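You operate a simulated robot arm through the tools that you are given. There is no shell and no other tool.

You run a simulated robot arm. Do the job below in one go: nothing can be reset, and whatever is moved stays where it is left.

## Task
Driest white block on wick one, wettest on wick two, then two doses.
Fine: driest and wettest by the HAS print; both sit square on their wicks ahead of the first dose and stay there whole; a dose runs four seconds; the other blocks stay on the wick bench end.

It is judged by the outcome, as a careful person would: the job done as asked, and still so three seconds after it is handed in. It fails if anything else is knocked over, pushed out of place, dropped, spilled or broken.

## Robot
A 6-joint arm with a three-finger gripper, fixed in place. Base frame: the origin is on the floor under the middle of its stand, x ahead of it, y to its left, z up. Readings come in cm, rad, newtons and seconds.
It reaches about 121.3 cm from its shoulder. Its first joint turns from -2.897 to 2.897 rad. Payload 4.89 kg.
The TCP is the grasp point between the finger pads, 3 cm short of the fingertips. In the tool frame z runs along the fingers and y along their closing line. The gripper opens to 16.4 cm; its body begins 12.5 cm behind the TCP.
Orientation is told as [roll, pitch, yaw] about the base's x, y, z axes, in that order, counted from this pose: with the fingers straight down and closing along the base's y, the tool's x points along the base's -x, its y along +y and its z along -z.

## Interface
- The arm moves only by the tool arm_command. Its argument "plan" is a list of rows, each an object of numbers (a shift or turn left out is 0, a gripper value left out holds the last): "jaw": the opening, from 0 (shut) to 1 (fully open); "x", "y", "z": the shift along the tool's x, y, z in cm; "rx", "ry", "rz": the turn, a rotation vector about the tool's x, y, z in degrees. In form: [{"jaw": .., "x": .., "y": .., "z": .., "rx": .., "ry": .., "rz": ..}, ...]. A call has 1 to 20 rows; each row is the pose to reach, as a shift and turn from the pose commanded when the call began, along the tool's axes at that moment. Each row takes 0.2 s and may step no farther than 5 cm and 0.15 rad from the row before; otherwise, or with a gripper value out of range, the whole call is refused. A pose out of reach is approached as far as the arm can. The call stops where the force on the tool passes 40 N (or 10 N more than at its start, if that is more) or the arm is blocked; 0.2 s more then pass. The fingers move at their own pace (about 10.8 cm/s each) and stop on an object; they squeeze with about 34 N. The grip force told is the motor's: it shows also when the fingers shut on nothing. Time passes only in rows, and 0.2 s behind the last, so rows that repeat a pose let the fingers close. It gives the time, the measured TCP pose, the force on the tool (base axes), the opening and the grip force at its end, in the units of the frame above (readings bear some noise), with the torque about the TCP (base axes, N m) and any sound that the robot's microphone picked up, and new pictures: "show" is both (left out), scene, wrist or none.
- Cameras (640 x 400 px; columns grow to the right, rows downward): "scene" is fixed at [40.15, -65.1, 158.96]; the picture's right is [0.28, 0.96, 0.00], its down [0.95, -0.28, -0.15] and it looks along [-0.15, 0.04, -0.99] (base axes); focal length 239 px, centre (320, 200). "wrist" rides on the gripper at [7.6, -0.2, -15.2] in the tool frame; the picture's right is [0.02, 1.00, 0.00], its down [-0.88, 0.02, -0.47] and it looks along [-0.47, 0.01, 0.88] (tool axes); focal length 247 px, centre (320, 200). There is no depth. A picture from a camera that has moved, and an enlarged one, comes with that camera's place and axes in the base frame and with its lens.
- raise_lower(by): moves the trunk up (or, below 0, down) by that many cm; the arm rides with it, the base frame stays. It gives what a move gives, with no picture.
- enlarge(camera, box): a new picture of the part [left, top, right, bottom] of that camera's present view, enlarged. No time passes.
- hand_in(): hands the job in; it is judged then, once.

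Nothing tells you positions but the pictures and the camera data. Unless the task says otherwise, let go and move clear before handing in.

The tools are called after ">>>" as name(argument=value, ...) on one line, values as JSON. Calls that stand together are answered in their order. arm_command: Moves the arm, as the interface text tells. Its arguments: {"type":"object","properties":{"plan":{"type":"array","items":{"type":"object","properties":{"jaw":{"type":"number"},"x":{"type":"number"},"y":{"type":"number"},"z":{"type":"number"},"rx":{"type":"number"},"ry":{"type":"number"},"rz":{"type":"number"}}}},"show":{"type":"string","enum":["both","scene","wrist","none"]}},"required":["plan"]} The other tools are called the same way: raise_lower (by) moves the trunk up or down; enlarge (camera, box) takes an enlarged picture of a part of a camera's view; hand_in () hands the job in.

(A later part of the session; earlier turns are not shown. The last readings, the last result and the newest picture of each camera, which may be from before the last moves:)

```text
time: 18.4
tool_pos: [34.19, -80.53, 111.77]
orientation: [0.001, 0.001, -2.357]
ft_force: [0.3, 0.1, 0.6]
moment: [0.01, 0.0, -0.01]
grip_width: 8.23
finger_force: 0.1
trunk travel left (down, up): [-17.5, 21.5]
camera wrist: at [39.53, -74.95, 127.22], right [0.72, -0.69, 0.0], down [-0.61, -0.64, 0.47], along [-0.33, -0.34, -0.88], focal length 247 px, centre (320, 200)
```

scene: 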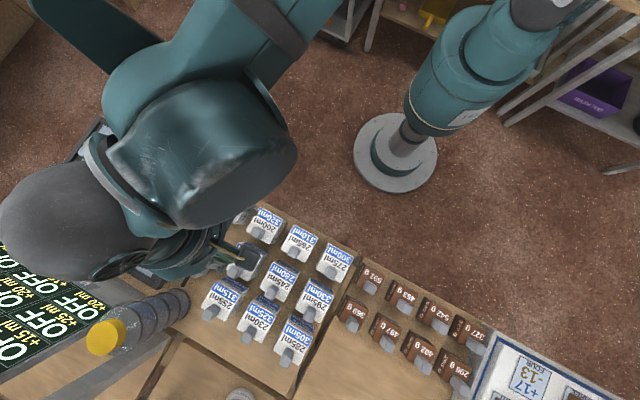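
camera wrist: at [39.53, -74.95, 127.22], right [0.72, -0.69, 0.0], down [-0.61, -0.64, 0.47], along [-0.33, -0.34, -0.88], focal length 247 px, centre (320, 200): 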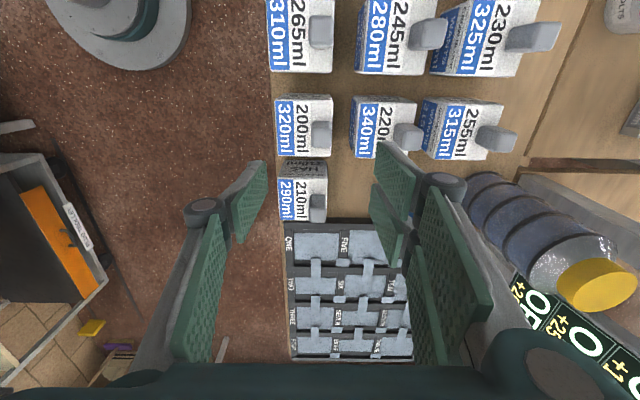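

>>> enlarge(camera="wrist", box=[255, 80, 365, 170])

>>> enlarge(camera="wrist", box=[260, 210, 430, 370])

>>> enlarge(camera="wrist", box=[260, 0, 580, 170])

```text
4.44 times, centred on (310, 125) of wrist
camera zoom: at [39.53, -74.95, 127.22], right [0.72, -0.69, 0.0], down [-0.61, -0.64, 0.47], along [-0.33, -0.34, -0.88], focal length 1098 px, centre (364, 533)
```

zoom: 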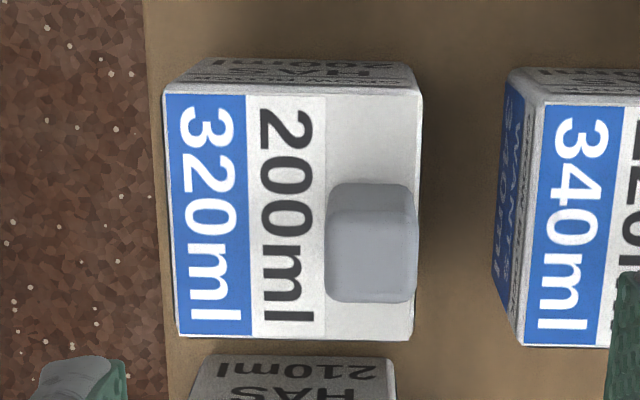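

```text
2.50 times, centred on (345, 290) of wrist
camera zoom: at [39.53, -74.95, 127.22], right [0.72, -0.69, 0.0], down [-0.61, -0.64, 0.47], along [-0.33, -0.34, -0.88], focal length 617 px, centre (258, -25)
```

zoom: 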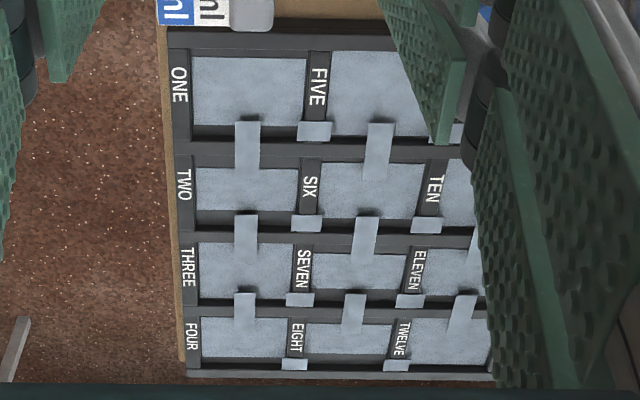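

```text
2.00 times, centred on (420, 85) of wrist
camera zoom: at [39.53, -74.95, 127.22], right [0.72, -0.69, 0.0], down [-0.61, -0.64, 0.47], along [-0.33, -0.34, -0.88], focal length 494 px, centre (120, 430)
```

zoom: 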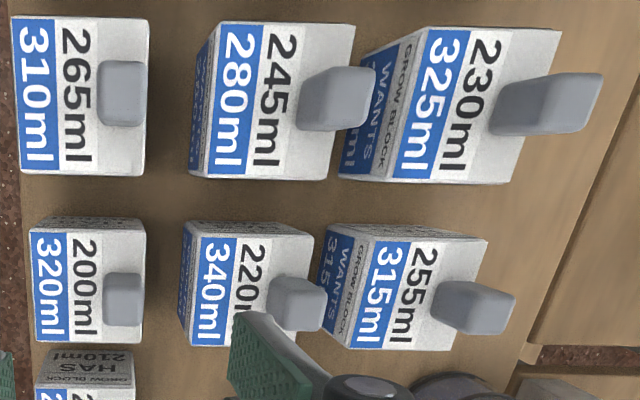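

Now I see the 200 ml block square-on: handle centre at a≈-32.7, n≈81.3. I'll narrow the fingers and descend around the handle.

>>> arm_command(plan=[{"x": 0.1, "y": 0.2, "z": 3, "jaw": 0.36}, {"x": 0.1, "y": 0.2, "z": 7}, {"x": 0.1, "y": 0.2, "z": 10.5}, {"x": 0.1, "y": 0.2, "z": 13}, {"x": 0.1, "y": 0.2, "z": 13}], show="wrist")

```text
time: 19.6
tool_pos: [34.39, -80.58, 98.79]
orientation: [0.0, 0.0, -2.355]
ft_force: [0.3, -0.3, -0.7]
moment: [0.02, 0.03, 0.02]
grip_width: 5.88
finger_force: 0.0
trunk travel left (down, up): [-17.5, 21.5]
camera wrist: at [39.73, -75.05, 114.11], right [0.72, -0.69, 0.0], down [-0.61, -0.64, 0.47], along [-0.33, -0.34, -0.88], focal length 247 px, centre (320, 200)
```

wrist: 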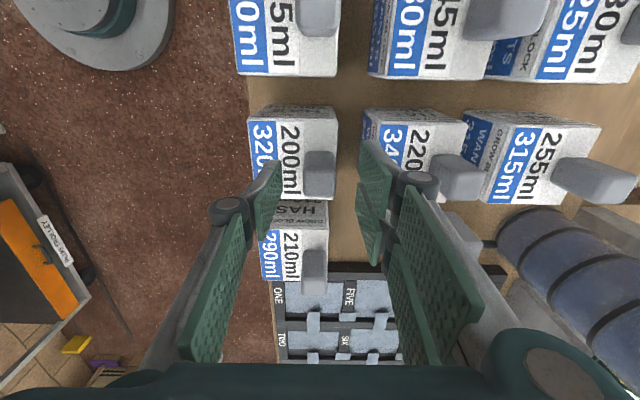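

>>> arm_command(plan=[{"z": 1.5}, {"z": 2.9}, {"z": 2.9}, {"z": 2.9, "jaw": 0.15}, {"z": 2.9, "jaw": 0}, {"z": 2.9, "jaw": 0}, {"z": 2.9, "jaw": 0}], show="wrist")

```text
time: 21.2
tool_pos: [34.37, -80.51, 95.85]
orientation: [-0.002, 0.0, -2.357]
ft_force: [0.5, 0.0, 0.0]
moment: [-0.03, -0.01, -0.01]
grip_width: 2.56
finger_force: 34.4
trunk travel left (down, up): [-17.5, 21.5]
camera wrist: at [39.76, -75.06, 111.28], right [0.72, -0.69, 0.0], down [-0.61, -0.64, 0.47], along [-0.33, -0.34, -0.88], focal length 247 px, centre (320, 200)
```

wrist: 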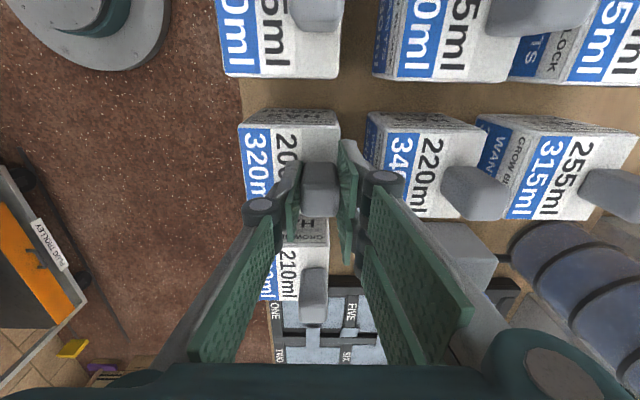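

>>> arm_command(plan=[{"z": -0.25}, {"z": -0.5}, {"z": -0.5}, {"z": -0.5}], show="none")

>>> arm_command(plan=[{"z": -0.5}, {"z": -1.0}, {"z": -1.5}, {"z": -1.5}, {"z": -1.5}], show="wrist")

```text
time: 22.2
tool_pos: [34.49, -80.6, 96.43]
orientation: [-0.001, -0.001, -2.356]
ft_force: [-0.5, 0.1, -3.3]
moment: [-0.07, -0.05, -0.02]
grip_width: 2.57
finger_force: 34.0
trunk travel left (down, up): [-17.5, 21.5]
```

```text
time: 23.4
tool_pos: [34.47, -80.47, 97.94]
orientation: [0.001, -0.001, -2.356]
ft_force: [0.2, -0.6, -3.4]
moment: [-0.07, -0.03, -0.05]
grip_width: 2.54
finger_force: 33.8
trunk travel left (down, up): [-17.5, 21.5]
camera wrist: at [39.75, -75.06, 113.29], right [0.72, -0.69, 0.0], down [-0.61, -0.64, 0.47], along [-0.33, -0.34, -0.88], focal length 247 px, centre (320, 200)
```

wrist: 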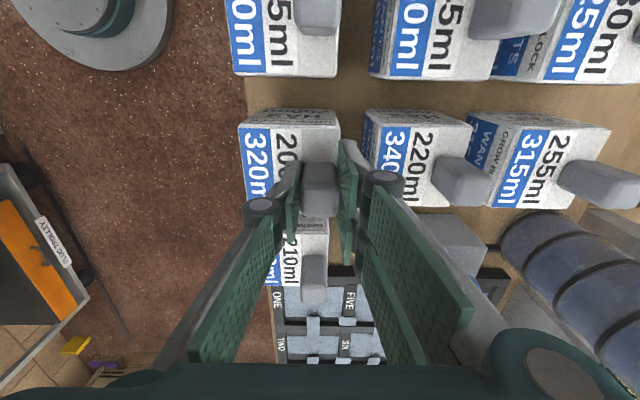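

The block now hangs level (about 3.4 N on the tool). I'll raise it well above the other handles and carry it over to wick ONE (target centre a≈-58.65, n≈80.9).

>>> arm_command(plan=[{"z": -1}, {"z": -3}, {"z": -5.5}, {"z": -8.5}, {"z": -11.5}, {"z": -14}, {"z": -15.2}, {"z": -15.2}], show="wrist")

```text
time: 25.2
tool_pos: [34.51, -80.6, 113.11]
orientation: [0.001, 0.001, -2.357]
ft_force: [-0.2, 0.0, -3.5]
moment: [-0.11, -0.08, 0.03]
grip_width: 2.57
finger_force: 34.4
trunk travel left (down, up): [-17.5, 21.5]
camera wrist: at [39.79, -75.03, 128.55], right [0.72, -0.69, 0.0], down [-0.61, -0.64, 0.47], along [-0.33, -0.34, -0.88], focal length 247 px, centre (320, 200)
```

wrist: 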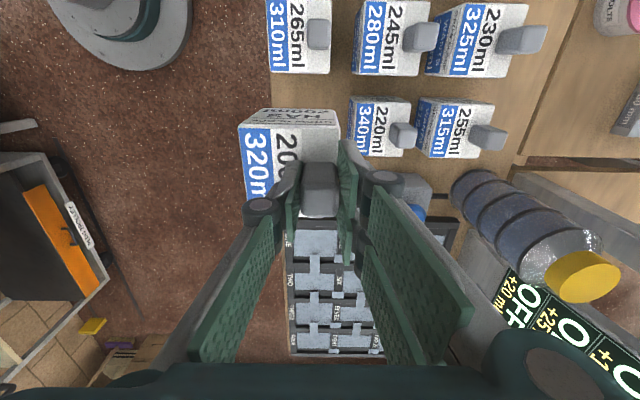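

>>> arm_command(plan=[{"x": -1.5, "y": 0.1}, {"x": -4, "y": 0.3}, {"x": -7, "y": 0.5}, {"x": -10, "y": 0.7}, {"x": -13, "y": 0.9}, {"x": -16, "y": 1.1}, {"x": -19, "y": 1.3}, {"x": -22, "y": 1.6}, {"x": -24.5, "y": 1.8}, {"x": -26.06, "y": 1.9}, {"x": -26.06, "y": 1.9}, {"x": -26.06, "y": 1.9}], show="both")

```text
time: 27.8
tool_pos: [17.35, -100.3, 113.16]
orientation: [0.0, -0.001, -2.356]
ft_force: [0.6, 0.2, -3.8]
moment: [-0.01, -0.1, -0.02]
grip_width: 2.56
finger_force: 33.6
trunk travel left (down, up): [-17.5, 21.5]
camera wrist: at [22.66, -94.84, 128.51], right [0.72, -0.69, 0.0], down [-0.61, -0.64, 0.47], along [-0.33, -0.34, -0.88], focal length 247 px, centre (320, 200)
```

scene: 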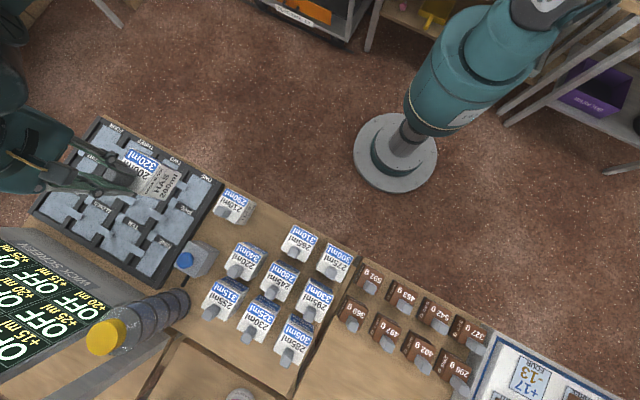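
wrist: 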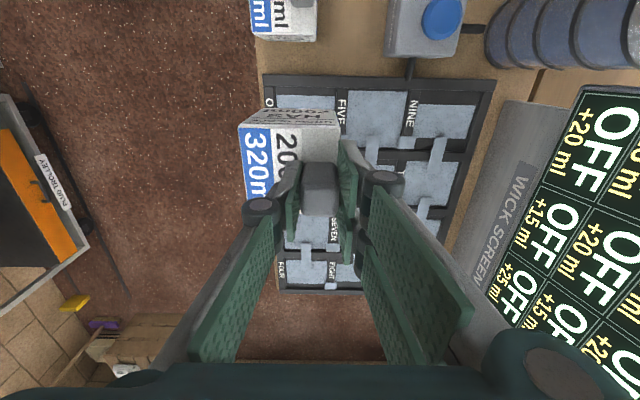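

>>> enlarge(camera="wrist", box=[225, 60, 425, 220])

>>> enlarge(camera="scene", box=[80, 120, 230, 240])

```text
2.50 times, centred on (325, 140) of wrist
camera zoom: at [22.66, -94.84, 128.51], right [0.72, -0.69, 0.0], down [-0.61, -0.64, 0.47], along [-0.33, -0.34, -0.88], focal length 617 px, centre (308, 350)
```

zoom: 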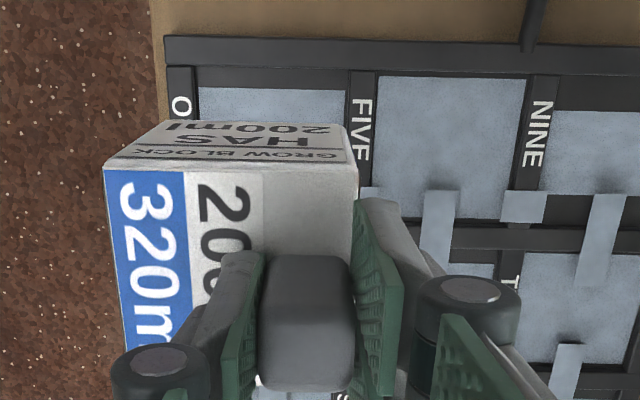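

```text
3.33 times, centred on (155, 180) of scene
camera zoom: at [40.15, -65.1, 158.96], right [0.28, 0.96, 0.0], down [0.95, -0.28, -0.15], along [-0.15, 0.04, -0.99], focal length 798 px, centre (870, 267)
```

zoom: 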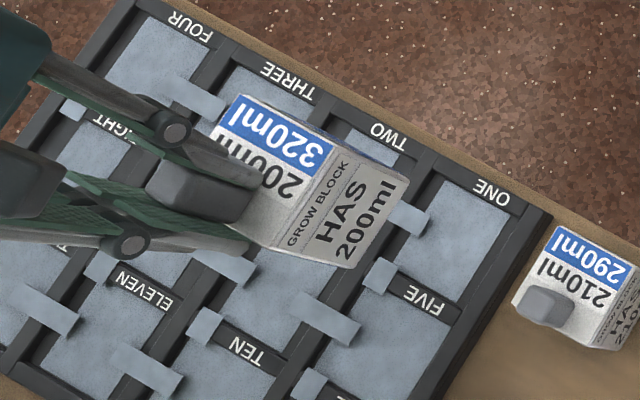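

The block's centre is directly over wick ONE to within a few millimetres. I'll lower it most of the way and take another look.

>>> arm_command(plan=[{"z": 1.5}, {"z": 4}, {"z": 7}, {"z": 10}, {"z": 12.3}, {"z": 13.6}, {"z": 13.6}], show="both")

```text
time: 29.4
tool_pos: [17.3, -100.41, 99.58]
orientation: [0.001, -0.001, -2.355]
ft_force: [0.7, 0.1, -4.3]
moment: [-0.05, -0.05, -0.01]
grip_width: 2.55
finger_force: 34.3
trunk travel left (down, up): [-17.5, 21.5]
camera wrist: at [22.63, -94.84, 114.91], right [0.72, -0.69, 0.0], down [-0.61, -0.64, 0.47], along [-0.33, -0.34, -0.88], focal length 247 px, centre (320, 200)
```

scene: 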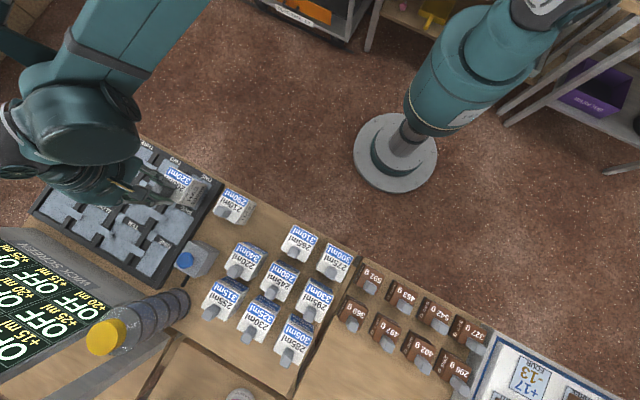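
wrist: 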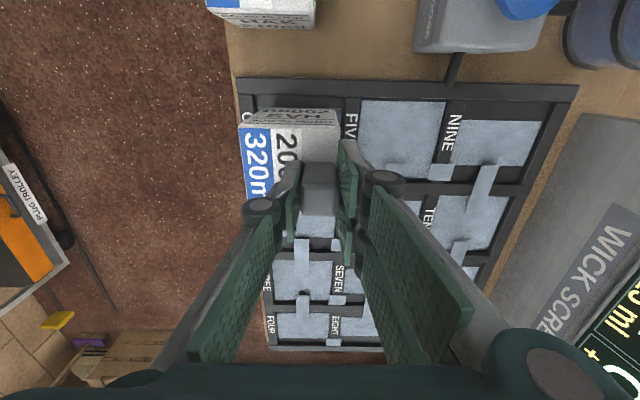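

>>> enlarge(camera="wrist", box=[225, 70, 385, 190])

>>> enlarge(camera="scene", box=[130, 150, 250, 240])

```text
3.33 times, centred on (305, 130) of wrist
camera zoom: at [22.63, -94.84, 114.91], right [0.72, -0.69, 0.0], down [-0.61, -0.64, 0.47], along [-0.33, -0.34, -0.88], focal length 823 px, centre (370, 433)
```

zoom: 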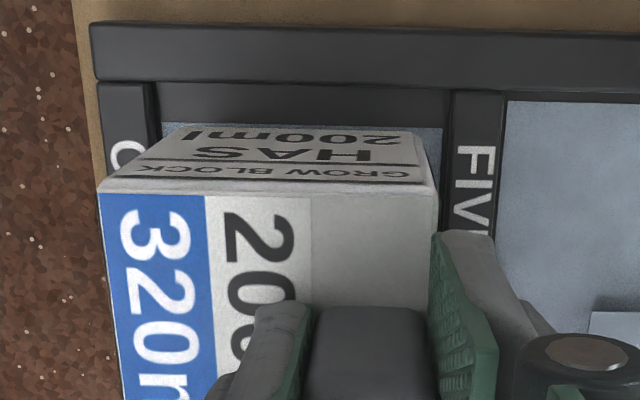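

```text
4.44 times, centred on (190, 195) of scene
camera zoom: at [40.15, -65.1, 158.96], right [0.28, 0.96, 0.0], down [0.95, -0.28, -0.15], along [-0.15, 0.04, -0.99], focal length 1064 px, centre (898, 222)
```

zoom: 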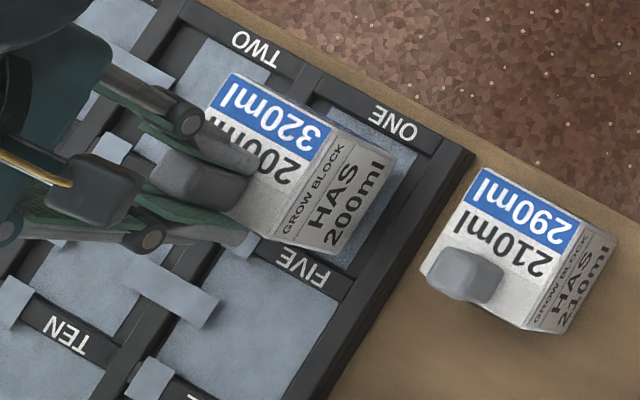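

>>> arm_command(plan=[{"z": 0.5}, {"z": 1.0}, {"z": 1.5}, {"z": 1.5}], show="none")

>>> arm_command(plan=[{"z": 0.2}, {"z": 0.4}, {"z": 0.4}], show="none")

```text
time: 30.4
tool_pos: [17.45, -100.35, 97.99]
orientation: [-0.001, 0.0, -2.357]
ft_force: [0.9, -0.4, -3.1]
moment: [-0.07, -0.07, 0.02]
grip_width: 2.57
finger_force: 33.6
trunk travel left (down, up): [-17.5, 21.5]
```

```text
time: 31.2
tool_pos: [17.35, -100.38, 97.6]
orientation: [0.001, 0.002, -2.355]
ft_force: [1.0, 0.3, -2.5]
moment: [-0.1, -0.07, -0.05]
grip_width: 2.57
finger_force: 33.9
trunk travel left (down, up): [-17.5, 21.5]
```

>>> arm_command(plan=[{"z": 0.1}, {"z": 0.2}, {"z": 0.2}], show="none")

>>> arm_command(plan=[{"z": 0.1}, {"z": 0.2}, {"z": 0.2}], show="none")

```text
time: 32.0
tool_pos: [17.41, -100.3, 97.5]
orientation: [0.0, 0.002, -2.358]
ft_force: [3.1, -4.5, 9.8]
moment: [0.12, 0.16, 0.06]
grip_width: 2.59
finger_force: 33.7
trunk travel left (down, up): [-17.5, 21.5]
```

```text
time: 32.8
tool_pos: [17.45, -100.38, 97.6]
orientation: [0.002, -0.001, -2.356]
ft_force: [6.7, -13.0, 36.0]
moment: [-0.49, -0.19, 0.01]
grip_width: 2.63
finger_force: 34.0
trunk travel left (down, up): [-17.5, 21.5]
```

Contact is reached at z≈97.5, and I pressed slightly too far (36 N). I'll back off to near zero load before letting go.

>>> arm_command(plan=[{"z": -0.15}, {"z": -0.28}, {"z": -0.28}], show="both")

```text
time: 33.6
tool_pos: [17.31, -100.29, 97.43]
orientation: [0.0, 0.0, -2.356]
ft_force: [-0.7, 0.7, -3.1]
moment: [-0.05, -0.08, -0.01]
grip_width: 2.55
finger_force: 34.3
trunk travel left (down, up): [-17.5, 21.5]
camera wrist: at [22.66, -94.83, 112.85], right [0.72, -0.69, 0.0], down [-0.61, -0.64, 0.47], along [-0.33, -0.34, -0.88], focal length 247 px, centre (320, 200)
```

scene: 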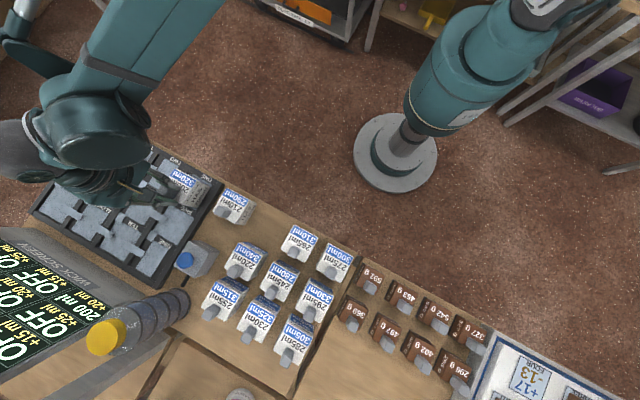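
wrist: 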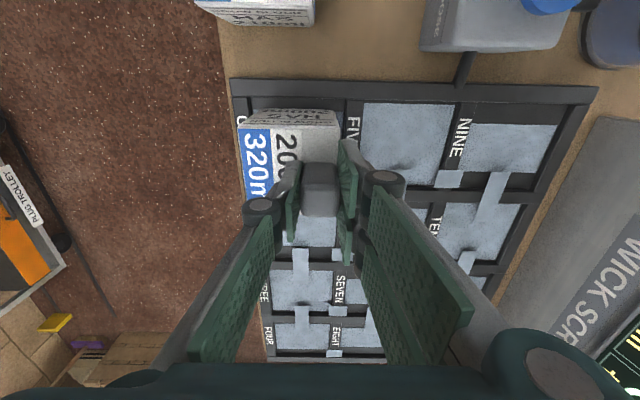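

The wick screen now shows "200 ml" for one cell. I'll zoom in to confirm which.

>>> enlarge(camera="scene", box=[0, 230, 130, 400])

>>> enlarge(camera="wrist", box=[215, 70, 375, 190])

>>> enlarge(camera="scene", box=[130, 150, 250, 240])

```text
2.35 times, centred on (65, 315) of scene
camera zoom: at [40.15, -65.1, 158.96], right [0.28, 0.96, 0.0], down [0.95, -0.28, -0.15], along [-0.15, 0.04, -0.99], focal length 563 px, centre (920, -71)
```

zoom: 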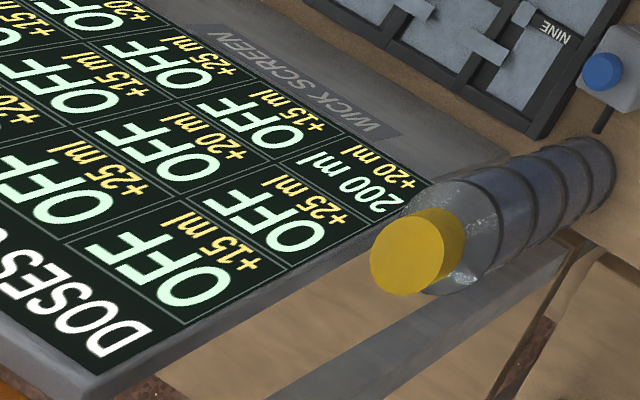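

```text
3.33 times, centred on (295, 130) of wrist
camera zoom: at [22.66, -94.83, 112.85], right [0.72, -0.69, 0.0], down [-0.61, -0.64, 0.47], along [-0.33, -0.34, -0.88], focal length 823 px, centre (403, 433)
```

zoom: 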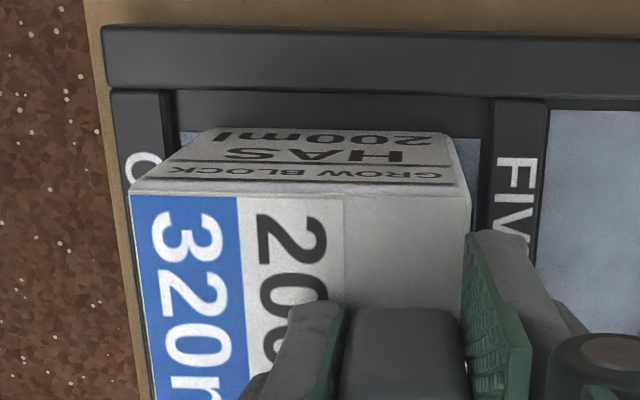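

```text
4.44 times, centred on (190, 195) of scene
camera zoom: at [40.15, -65.1, 158.96], right [0.28, 0.96, 0.0], down [0.95, -0.28, -0.15], along [-0.15, 0.04, -0.99], focal length 1064 px, centre (898, 222)
```

zoom: 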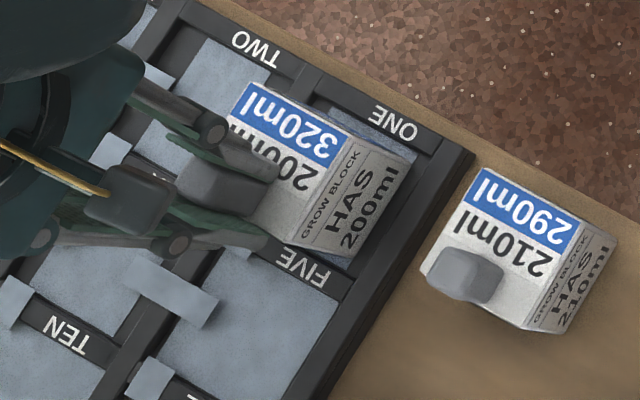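

Cell ONE on the screen reads 200 ml. I'll ease down half a millimetre, open, and rise straight up.

>>> arm_command(plan=[{"z": 0.08}, {"z": 0.08}, {"z": 0.08, "jaw": 0.1}, {"z": 0.08, "jaw": 0.25}, {"z": 0.08, "jaw": 0.36}, {"z": 0.08, "jaw": 0.36}], show="wrist")

```text
time: 35.0
tool_pos: [17.31, -100.27, 97.53]
orientation: [0.001, -0.001, -2.357]
ft_force: [-0.3, -0.6, 0.4]
moment: [0.02, 0.0, 0.0]
grip_width: 5.91
finger_force: 0.0
trunk travel left (down, up): [-17.5, 21.5]
camera wrist: at [22.68, -94.82, 112.86], right [0.72, -0.69, 0.0], down [-0.61, -0.64, 0.47], along [-0.33, -0.34, -0.88], focal length 247 px, centre (320, 200)
```

wrist: 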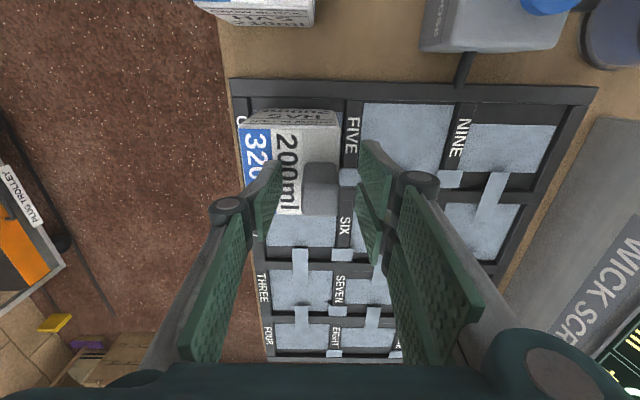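

Released cleanly, with the block standing in place. I'll rise straight up and look at how it sits.

>>> arm_command(plan=[{"z": -1.5}, {"z": -4}, {"z": -8}, {"z": -12}, {"z": -16}, {"z": -18}, {"z": -18}], show="both")

```text
time: 36.6
tool_pos: [17.32, -100.18, 115.58]
orientation: [0.0, 0.001, -2.357]
ft_force: [0.2, 0.4, 0.6]
moment: [-0.02, -0.01, -0.01]
grip_width: 5.85
finger_force: 0.0
trunk travel left (down, up): [-17.5, 21.5]
camera wrist: at [22.72, -94.76, 130.9], right [0.72, -0.69, 0.0], down [-0.61, -0.64, 0.47], along [-0.33, -0.34, -0.88], focal length 247 px, centre (320, 200)
```

scene: 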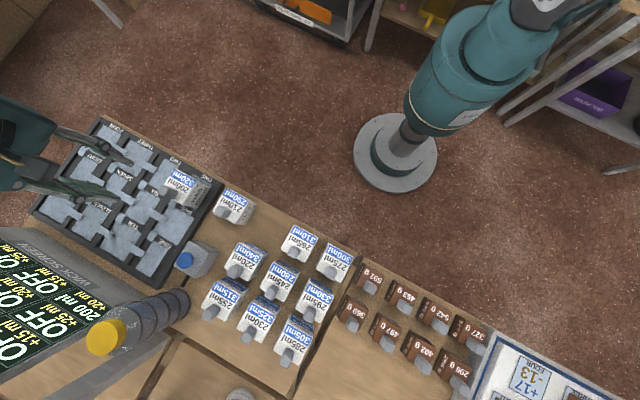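
wrist: 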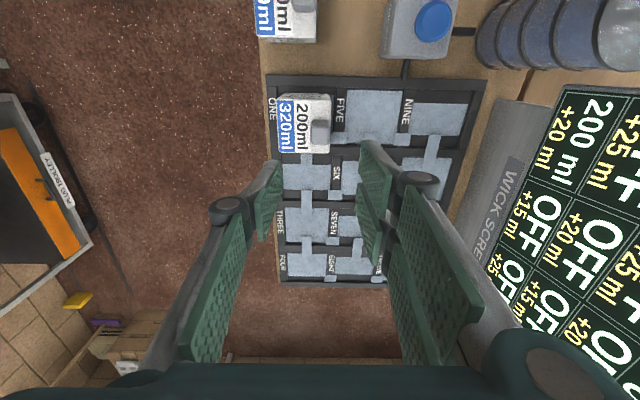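

>>> enlarge(camera="wrist", box=[255, 70, 375, 170])

>>> enlarge(camera="scene", box=[130, 140, 240, 230])

```text
4.00 times, centred on (315, 120) of wrist
camera zoom: at [22.72, -94.76, 130.9], right [0.72, -0.69, 0.0], down [-0.61, -0.64, 0.47], along [-0.33, -0.34, -0.88], focal length 988 px, centre (340, 520)
```

zoom: 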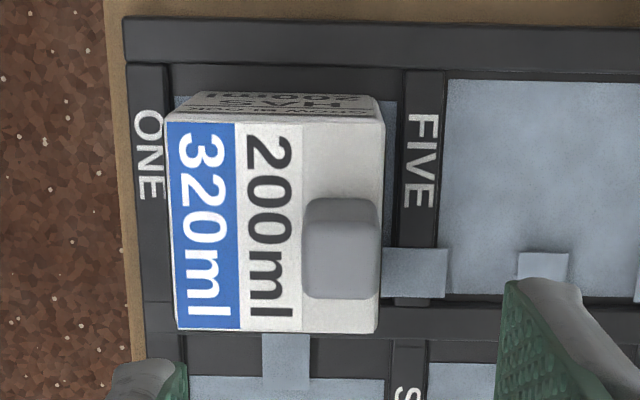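

```text
4.44 times, centred on (185, 185) of scene
camera zoom: at [40.15, -65.1, 158.96], right [0.28, 0.96, 0.0], down [0.95, -0.28, -0.15], along [-0.15, 0.04, -0.99], focal length 1064 px, centre (920, 267)
```

zoom: 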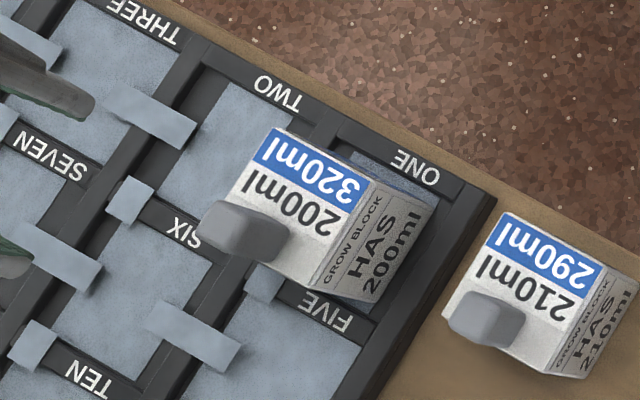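

>>> enlarge(camera="scene", box=[165, 160, 245, 225])

>>> enlarge(camera="wrist", box=[265, 85, 345, 160])

```text
6.15 times, centred on (205, 192) of scene
camera zoom: at [40.15, -65.1, 158.96], right [0.28, 0.96, 0.0], down [0.95, -0.28, -0.15], along [-0.15, 0.04, -0.99], focal length 1473 px, centre (1028, 246)
```

zoom: 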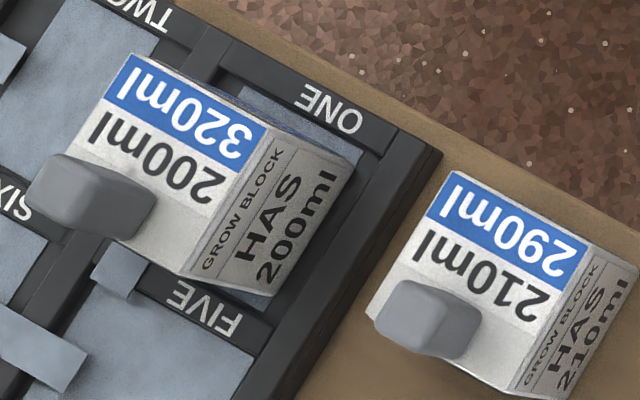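

```text
5.33 times, centred on (305, 122) of wrist
camera zoom: at [22.72, -94.76, 130.9], right [0.72, -0.69, 0.0], down [-0.61, -0.64, 0.47], along [-0.33, -0.34, -0.88], focal length 1317 px, centre (400, 613)
```

zoom: 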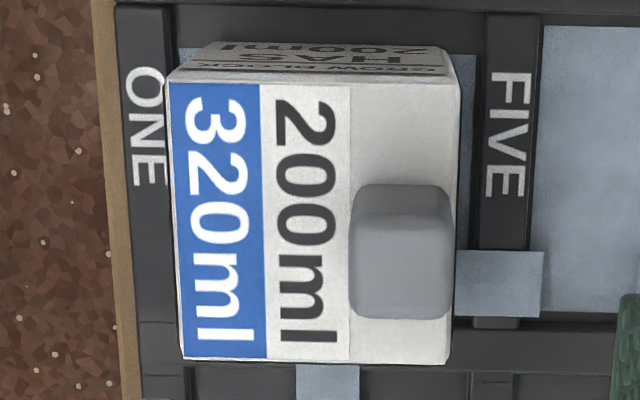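

The block on ONE measures level (top z≈93.7 on both sides), centred on the pad, and the screen shows 200 ml. Next I go over the 295 ml (WANTS 330) block, which I take to be near a≈-11.3, n≈91.4.

>>> arm_command(plan=[{"x": 3, "y": 0.5, "jaw": 0.36}, {"x": 7.4, "y": 1.3}, {"x": 11.8, "y": 2.1}, {"x": 16.2, "y": 2.9}, {"x": 20.6, "y": 3.7}, {"x": 25, "y": 4.4}, {"x": 29.4, "y": 5.2}, {"x": 33.8, "y": 6}, {"x": 38.2, "y": 6.8}, {"x": 42.6, "y": 7.5}, {"x": 45.8, "y": 8.1}, {"x": 47.3, "y": 8.3}, {"x": 47.3, "y": 8.3}], show="both")

```text
time: 39.4
tool_pos: [56.77, -72.73, 115.33]
orientation: [0.0, 0.001, -2.356]
ft_force: [0.2, 1.0, 0.0]
moment: [-0.06, 0.04, 0.0]
grip_width: 5.92
finger_force: 0.1
trunk travel left (down, up): [-17.5, 21.5]
camera wrist: at [62.11, -67.17, 130.79], right [0.72, -0.69, 0.0], down [-0.61, -0.64, 0.47], along [-0.33, -0.34, -0.88], focal length 247 px, centre (320, 200)
```

scene: 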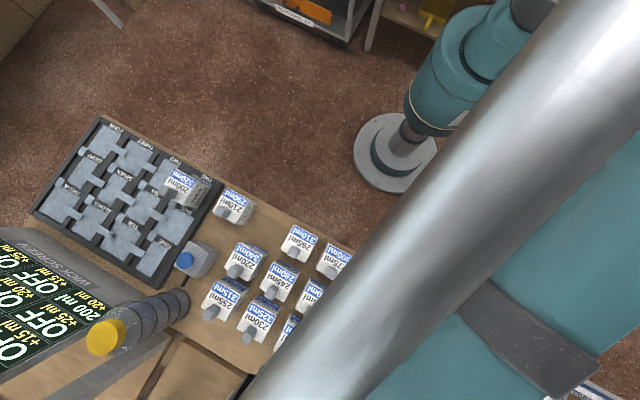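
wrist: 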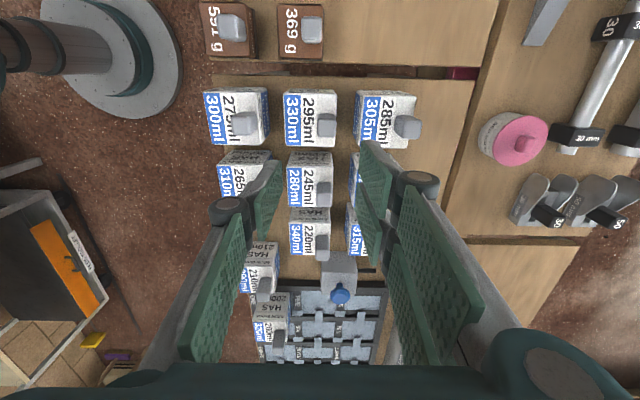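

>>> enlarge(camera="wrist", box=[260, 75, 370, 165])

>>> enlarge(camera="wrist", box=[190, 70, 440, 290])

```text
4.44 times, centred on (315, 120) of wrist
camera zoom: at [62.11, -67.17, 130.79], right [0.72, -0.69, 0.0], down [-0.61, -0.64, 0.47], along [-0.33, -0.34, -0.88], focal length 1098 px, centre (342, 556)
```

zoom: 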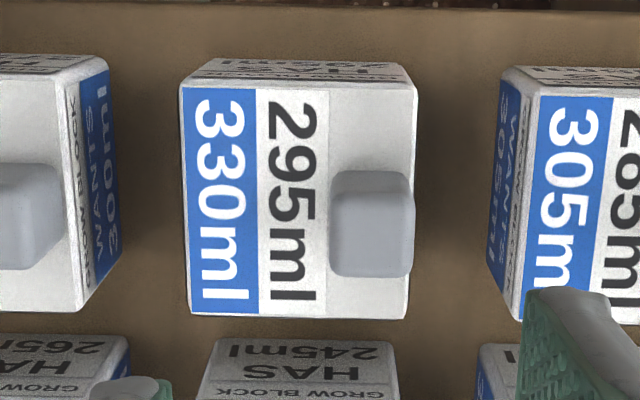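

```text
1.82 times, centred on (315, 180) of wrist
camera zoom: at [62.11, -67.17, 130.79], right [0.72, -0.69, 0.0], down [-0.61, -0.64, 0.47], along [-0.33, -0.34, -0.88], focal length 449 px, centre (329, 236)
```

zoom: 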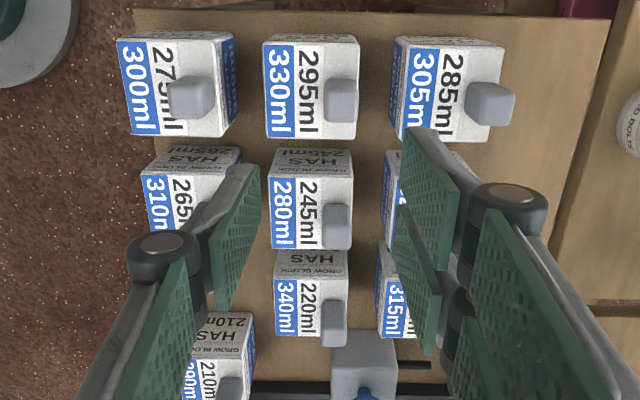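

The 295 ml block is centred at a≈-10.7, n≈90.1 and is well aligned; its handle is at n≈92.5. I'm descending around the handle.

>>> arm_command(plan=[{"x": 0.3, "y": 0.5, "z": 3}, {"x": 0.55, "y": 0.93, "z": 7}, {"x": 0.55, "y": 0.93, "z": 11}, {"x": 0.55, "y": 0.93, "z": 14.5}, {"x": 0.55, "y": 0.93, "z": 16.3}, {"x": 0.55, "y": 0.93, "z": 16.3}], show="wrist")

```text
time: 40.8
tool_pos: [57.57, -73.04, 99.11]
orientation: [0.0, -0.001, -2.356]
ft_force: [0.5, -0.1, -0.2]
moment: [0.02, 0.02, 0.01]
grip_width: 5.9
finger_force: 0.1
trunk travel left (down, up): [-17.5, 21.5]
camera wrist: at [62.98, -67.51, 114.47], right [0.72, -0.69, 0.0], down [-0.61, -0.64, 0.47], along [-0.33, -0.34, -0.88], focal length 247 px, centre (320, 200)
```

wrist: 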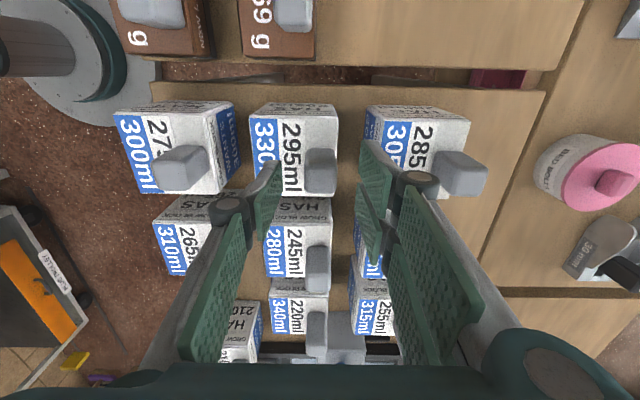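

>>> arm_command(plan=[{"z": 1.5, "x": 0.1}, {"z": 3.2, "x": 0.15}, {"z": 3.2, "x": 0.15}, {"z": 3.2, "x": 0.15, "jaw": 0.15}, {"z": 3.2, "x": 0.15, "jaw": 0}, {"z": 3.2, "x": 0.15, "jaw": 0}, {"z": 3.2, "x": 0.15, "jaw": 0}], show="wrist")

```text
time: 42.4
tool_pos: [57.76, -72.86, 95.99]
orientation: [-0.001, -0.001, -2.356]
ft_force: [-1.3, 0.2, -0.4]
moment: [-0.07, -0.04, 0.0]
grip_width: 2.59
finger_force: 34.3
trunk travel left (down, up): [-17.5, 21.5]
camera wrist: at [63.14, -67.4, 111.3], right [0.72, -0.69, 0.0], down [-0.61, -0.64, 0.47], along [-0.33, -0.34, -0.88], focal length 247 px, centre (320, 200)
```

wrist: 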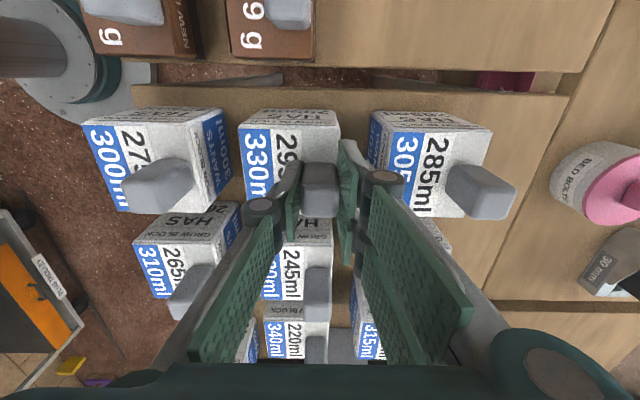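

The handle is gripped. I'll lift gently and check that the block comes up level.

>>> arm_command(plan=[{"z": -0.25}, {"z": -0.5}, {"z": -1.0}, {"z": -1.5}, {"z": -2.0}, {"z": -2.0}], show="wrist")

```text
time: 43.8
tool_pos: [57.97, -72.86, 98.02]
orientation: [0.002, 0.0, -2.355]
ft_force: [0.2, -0.1, -4.0]
moment: [-0.05, -0.05, 0.02]
grip_width: 2.58
finger_force: 34.0
trunk travel left (down, up): [-17.5, 21.5]
camera wrist: at [63.18, -67.42, 113.34], right [0.72, -0.69, 0.0], down [-0.61, -0.64, 0.47], along [-0.33, -0.34, -0.88], focal length 247 px, centre (320, 200)
```

wrist: 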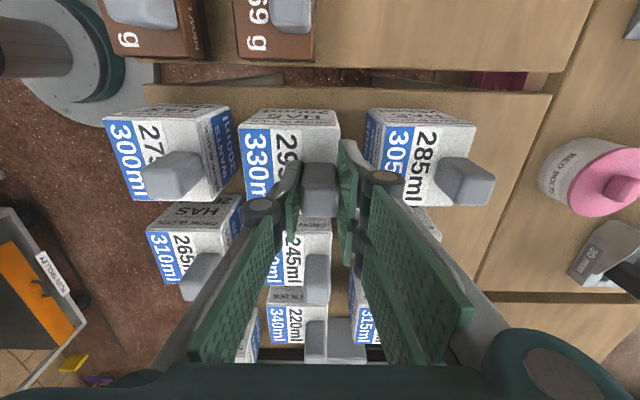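

The block rises level (about 4.0 N). I'll lift it high, then carry it over to wick TWO (target centre a≈-70.26, n≈80.85).

>>> arm_command(plan=[{"z": -1}, {"z": -3}, {"z": -6}, {"z": -9}, {"z": -12}, {"z": -15}, {"z": -17.5}, {"z": -18.2}, {"z": -18.2}], show="none")

>>> arm_command(plan=[{"x": -1.5, "y": -0.2}, {"x": -4.5, "y": -0.7}, {"x": -8.5, "y": -1.3}, {"x": -12.5, "y": -1.9}, {"x": -16.5, "y": -2.5}, {"x": -20.5, "y": -3.1}, {"x": -24.5, "y": -3.7}, {"x": -28.5, "y": -4.3}, {"x": -32.5, "y": -5}, {"x": -36.5, "y": -5.6}, {"x": -40.5, "y": -6.2}, {"x": -44.5, "y": -6.8}, {"x": -48.5, "y": -7.4}, {"x": -52.5, "y": -8}, {"x": -56, "y": -8.5}, {"x": -58.3, "y": -8.9}, {"x": -59.5, "y": -9.1}, {"x": -59.5, "y": -9.1}, {"x": -59.5, "y": -9.1}], show="both")

```text
time: 45.8
tool_pos: [57.81, -72.9, 116.27]
orientation: [-0.001, 0.001, -2.357]
ft_force: [-0.9, 0.5, -3.0]
moment: [-0.07, -0.08, -0.03]
grip_width: 2.57
finger_force: 34.6
trunk travel left (down, up): [-17.5, 21.5]
```

```text
time: 49.8
tool_pos: [9.17, -108.57, 116.21]
orientation: [0.001, 0.0, -2.355]
ft_force: [-0.1, -0.1, -3.6]
moment: [-0.05, -0.07, -0.02]
grip_width: 2.58
finger_force: 33.8
trunk travel left (down, up): [-17.5, 21.5]
camera wrist: at [14.56, -103.06, 131.5], right [0.72, -0.69, 0.0], down [-0.61, -0.64, 0.47], along [-0.33, -0.34, -0.88], focal length 247 px, centre (320, 200)
```

scene: 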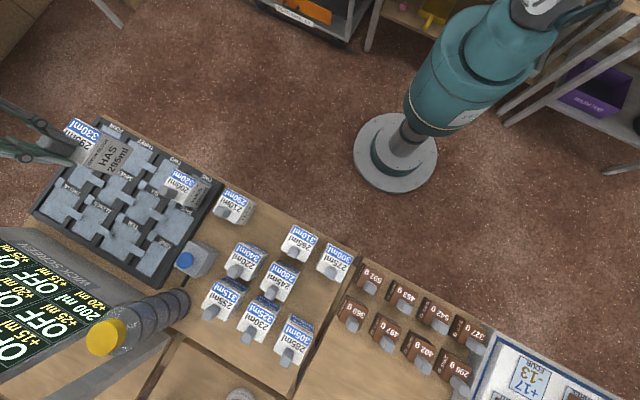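
wrist: 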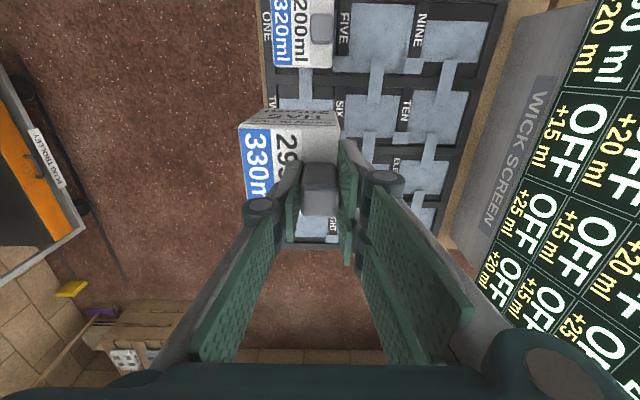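

>>> enlarge(camera="wrist", box=[225, 60, 385, 180])

>>> enlarge(camera="scene", box=[50, 110, 220, 220])

```text
3.33 times, centred on (305, 120) of wrist
camera zoom: at [14.56, -103.06, 131.5], right [0.72, -0.69, 0.0], down [-0.61, -0.64, 0.47], along [-0.33, -0.34, -0.88], focal length 823 px, centre (370, 467)
```

zoom: 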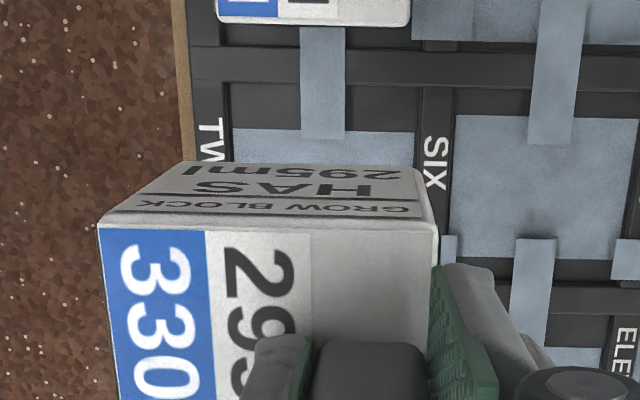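

```text
3.64 times, centred on (135, 165) of scene
camera zoom: at [40.15, -65.1, 158.96], right [0.28, 0.96, 0.0], down [0.95, -0.28, -0.15], along [-0.15, 0.04, -0.99], focal length 870 px, centre (993, 327)
```

zoom: 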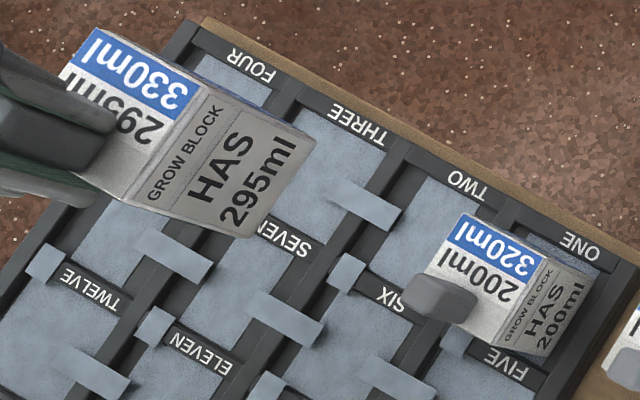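

The block hangs over wick TWO; a small correction of +0.2 cm along the bench and -0.1 cm outward centres it. I'll lower it most of the way.

>>> arm_command(plan=[{"x": 0.2, "y": -0.1, "z": 1}, {"x": 0.2, "y": -0.1, "z": 4}, {"x": 0.2, "y": -0.1, "z": 7.5}, {"x": 0.2, "y": -0.1, "z": 11}, {"x": 0.2, "y": -0.1, "z": 14}, {"x": 0.2, "y": -0.1, "z": 16}, {"x": 0.2, "y": -0.1, "z": 16.7}, {"x": 0.2, "y": -0.1, "z": 16.7}], show="both")

```text
time: 51.6
tool_pos: [9.34, -108.26, 99.54]
orientation: [0.0, 0.0, -2.355]
ft_force: [-0.2, 0.4, -4.0]
moment: [-0.08, -0.06, 0.0]
grip_width: 2.58
finger_force: 34.5
trunk travel left (down, up): [-17.5, 21.5]
camera wrist: at [14.71, -102.87, 114.81], right [0.72, -0.69, 0.0], down [-0.61, -0.64, 0.47], along [-0.33, -0.34, -0.88], focal length 247 px, centre (320, 200)
```

scene: 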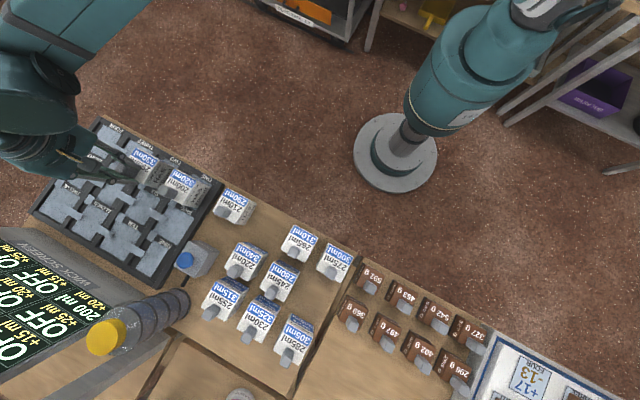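
wrist: 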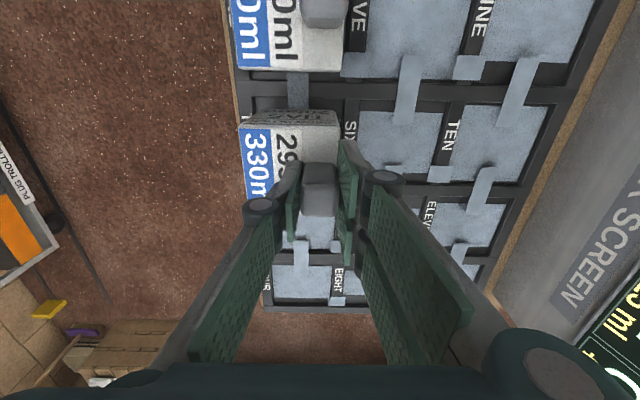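

>>> arm_command(plan=[{"z": 0.5}, {"z": 1.0}, {"z": 1.5}, {"z": 1.5}], show="none")

>>> arm_command(plan=[{"z": 0.15}, {"z": 0.3}, {"z": 0.3}], show="none")

```text
time: 52.6
tool_pos: [9.41, -108.35, 97.92]
orientation: [-0.001, 0.001, -2.355]
ft_force: [0.3, -0.6, -3.5]
moment: [-0.04, -0.05, 0.01]
grip_width: 2.58
finger_force: 33.9
trunk travel left (down, up): [-17.5, 21.5]
```

```text
time: 53.4
tool_pos: [9.35, -108.22, 97.59]
orientation: [0.001, 0.002, -2.356]
ft_force: [0.0, -0.4, -3.6]
moment: [-0.01, -0.03, -0.03]
grip_width: 2.54
finger_force: 34.0
trunk travel left (down, up): [-17.5, 21.5]
```

>>> arm_command(plan=[{"z": 0.05}, {"z": 0.1}, {"z": 0.1}], show="none")

```text
time: 54.2
tool_pos: [9.34, -108.31, 97.65]
orientation: [0.0, -0.001, -2.356]
ft_force: [0.9, -3.6, 7.7]
moment: [0.1, 0.27, 0.06]
grip_width: 2.56
finger_force: 33.9
trunk travel left (down, up): [-17.5, 21.5]
```

Contact is felt (7.7 N). I'll ease back a hair and look.

>>> arm_command(plan=[{"z": -0.06}, {"z": -0.06}], show="both")

>>> enlarge(camera="scene", box=[0, 230, 130, 400])

>>> enlarge(camera="wrist", box=[225, 60, 385, 180])

```text
time: 54.8
tool_pos: [9.39, -108.32, 97.56]
orientation: [0.0, -0.001, -2.356]
ft_force: [1.1, 0.8, -2.0]
moment: [-0.04, 0.02, 0.02]
grip_width: 2.56
finger_force: 33.8
trunk travel left (down, up): [-17.5, 21.5]
camera wrist: at [14.75, -102.82, 112.94], right [0.72, -0.69, 0.0], down [-0.61, -0.64, 0.47], along [-0.33, -0.34, -0.88], focal length 247 px, centre (320, 200)
```

scene: 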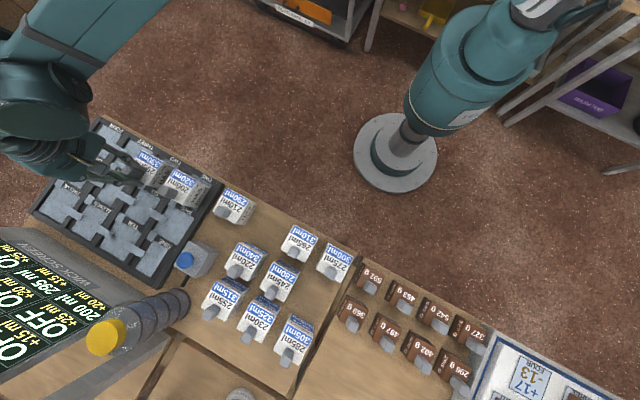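
wrist: 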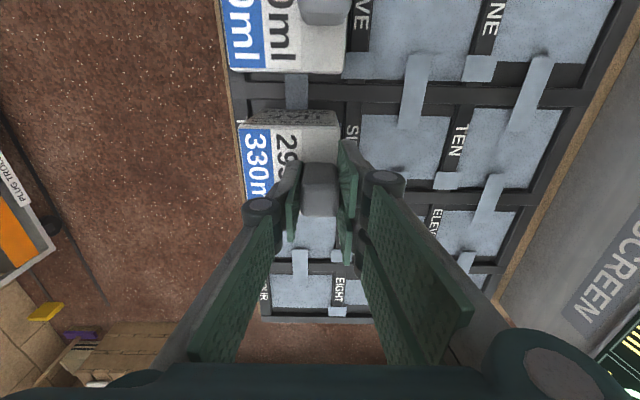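

```text
2.35 times, centred on (65, 315) of scene
camera zoom: at [40.15, -65.1, 158.96], right [0.28, 0.96, 0.0], down [0.95, -0.28, -0.15], along [-0.15, 0.04, -0.99], focal length 563 px, centre (920, -71)
```

zoom: 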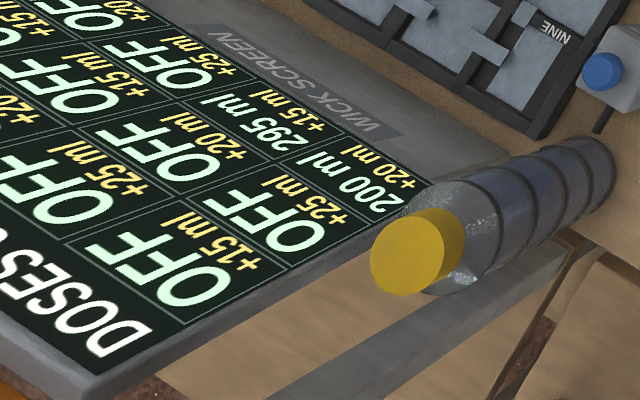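

```text
3.33 times, centred on (305, 120) of wrist
camera zoom: at [14.75, -102.82, 112.94], right [0.72, -0.69, 0.0], down [-0.61, -0.64, 0.47], along [-0.33, -0.34, -0.88], focal length 823 px, centre (370, 467)
```

zoom: 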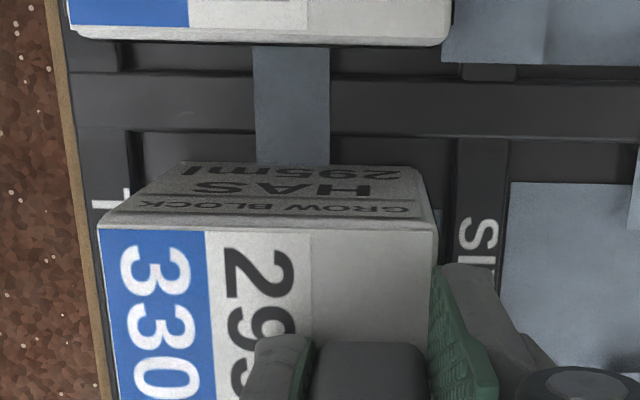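

Cell TWO now reads 295 ml and ONE 200 ml. I'll let go and rise.

>>> arm_command(plan=[{"z": 0.03}, {"z": 0.03, "jaw": 0.1}, {"z": 0.03, "jaw": 0.25}, {"z": 0.03, "jaw": 0.36}, {"z": 0.03, "jaw": 0.36}], show="wrist")

```text
time: 56.0
tool_pos: [9.27, -108.28, 97.62]
orientation: [0.001, -0.001, -2.356]
ft_force: [0.1, 0.2, 0.5]
moment: [0.01, -0.04, -0.02]
grip_width: 5.92
finger_force: 0.0
trunk travel left (down, up): [-17.5, 21.5]
camera wrist: at [14.72, -102.82, 112.93], right [0.72, -0.69, 0.0], down [-0.61, -0.64, 0.47], along [-0.33, -0.34, -0.88], focal length 247 px, centre (320, 200)
```

wrist: 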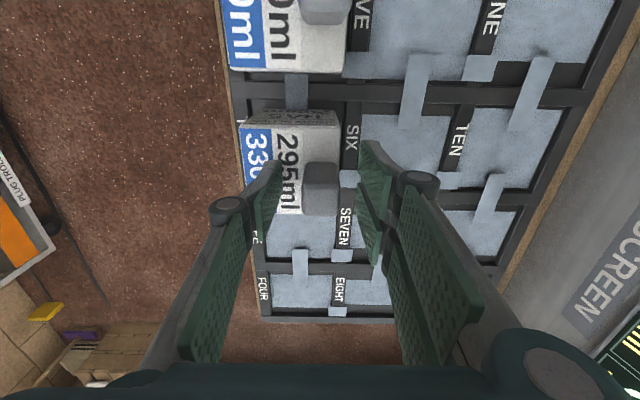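

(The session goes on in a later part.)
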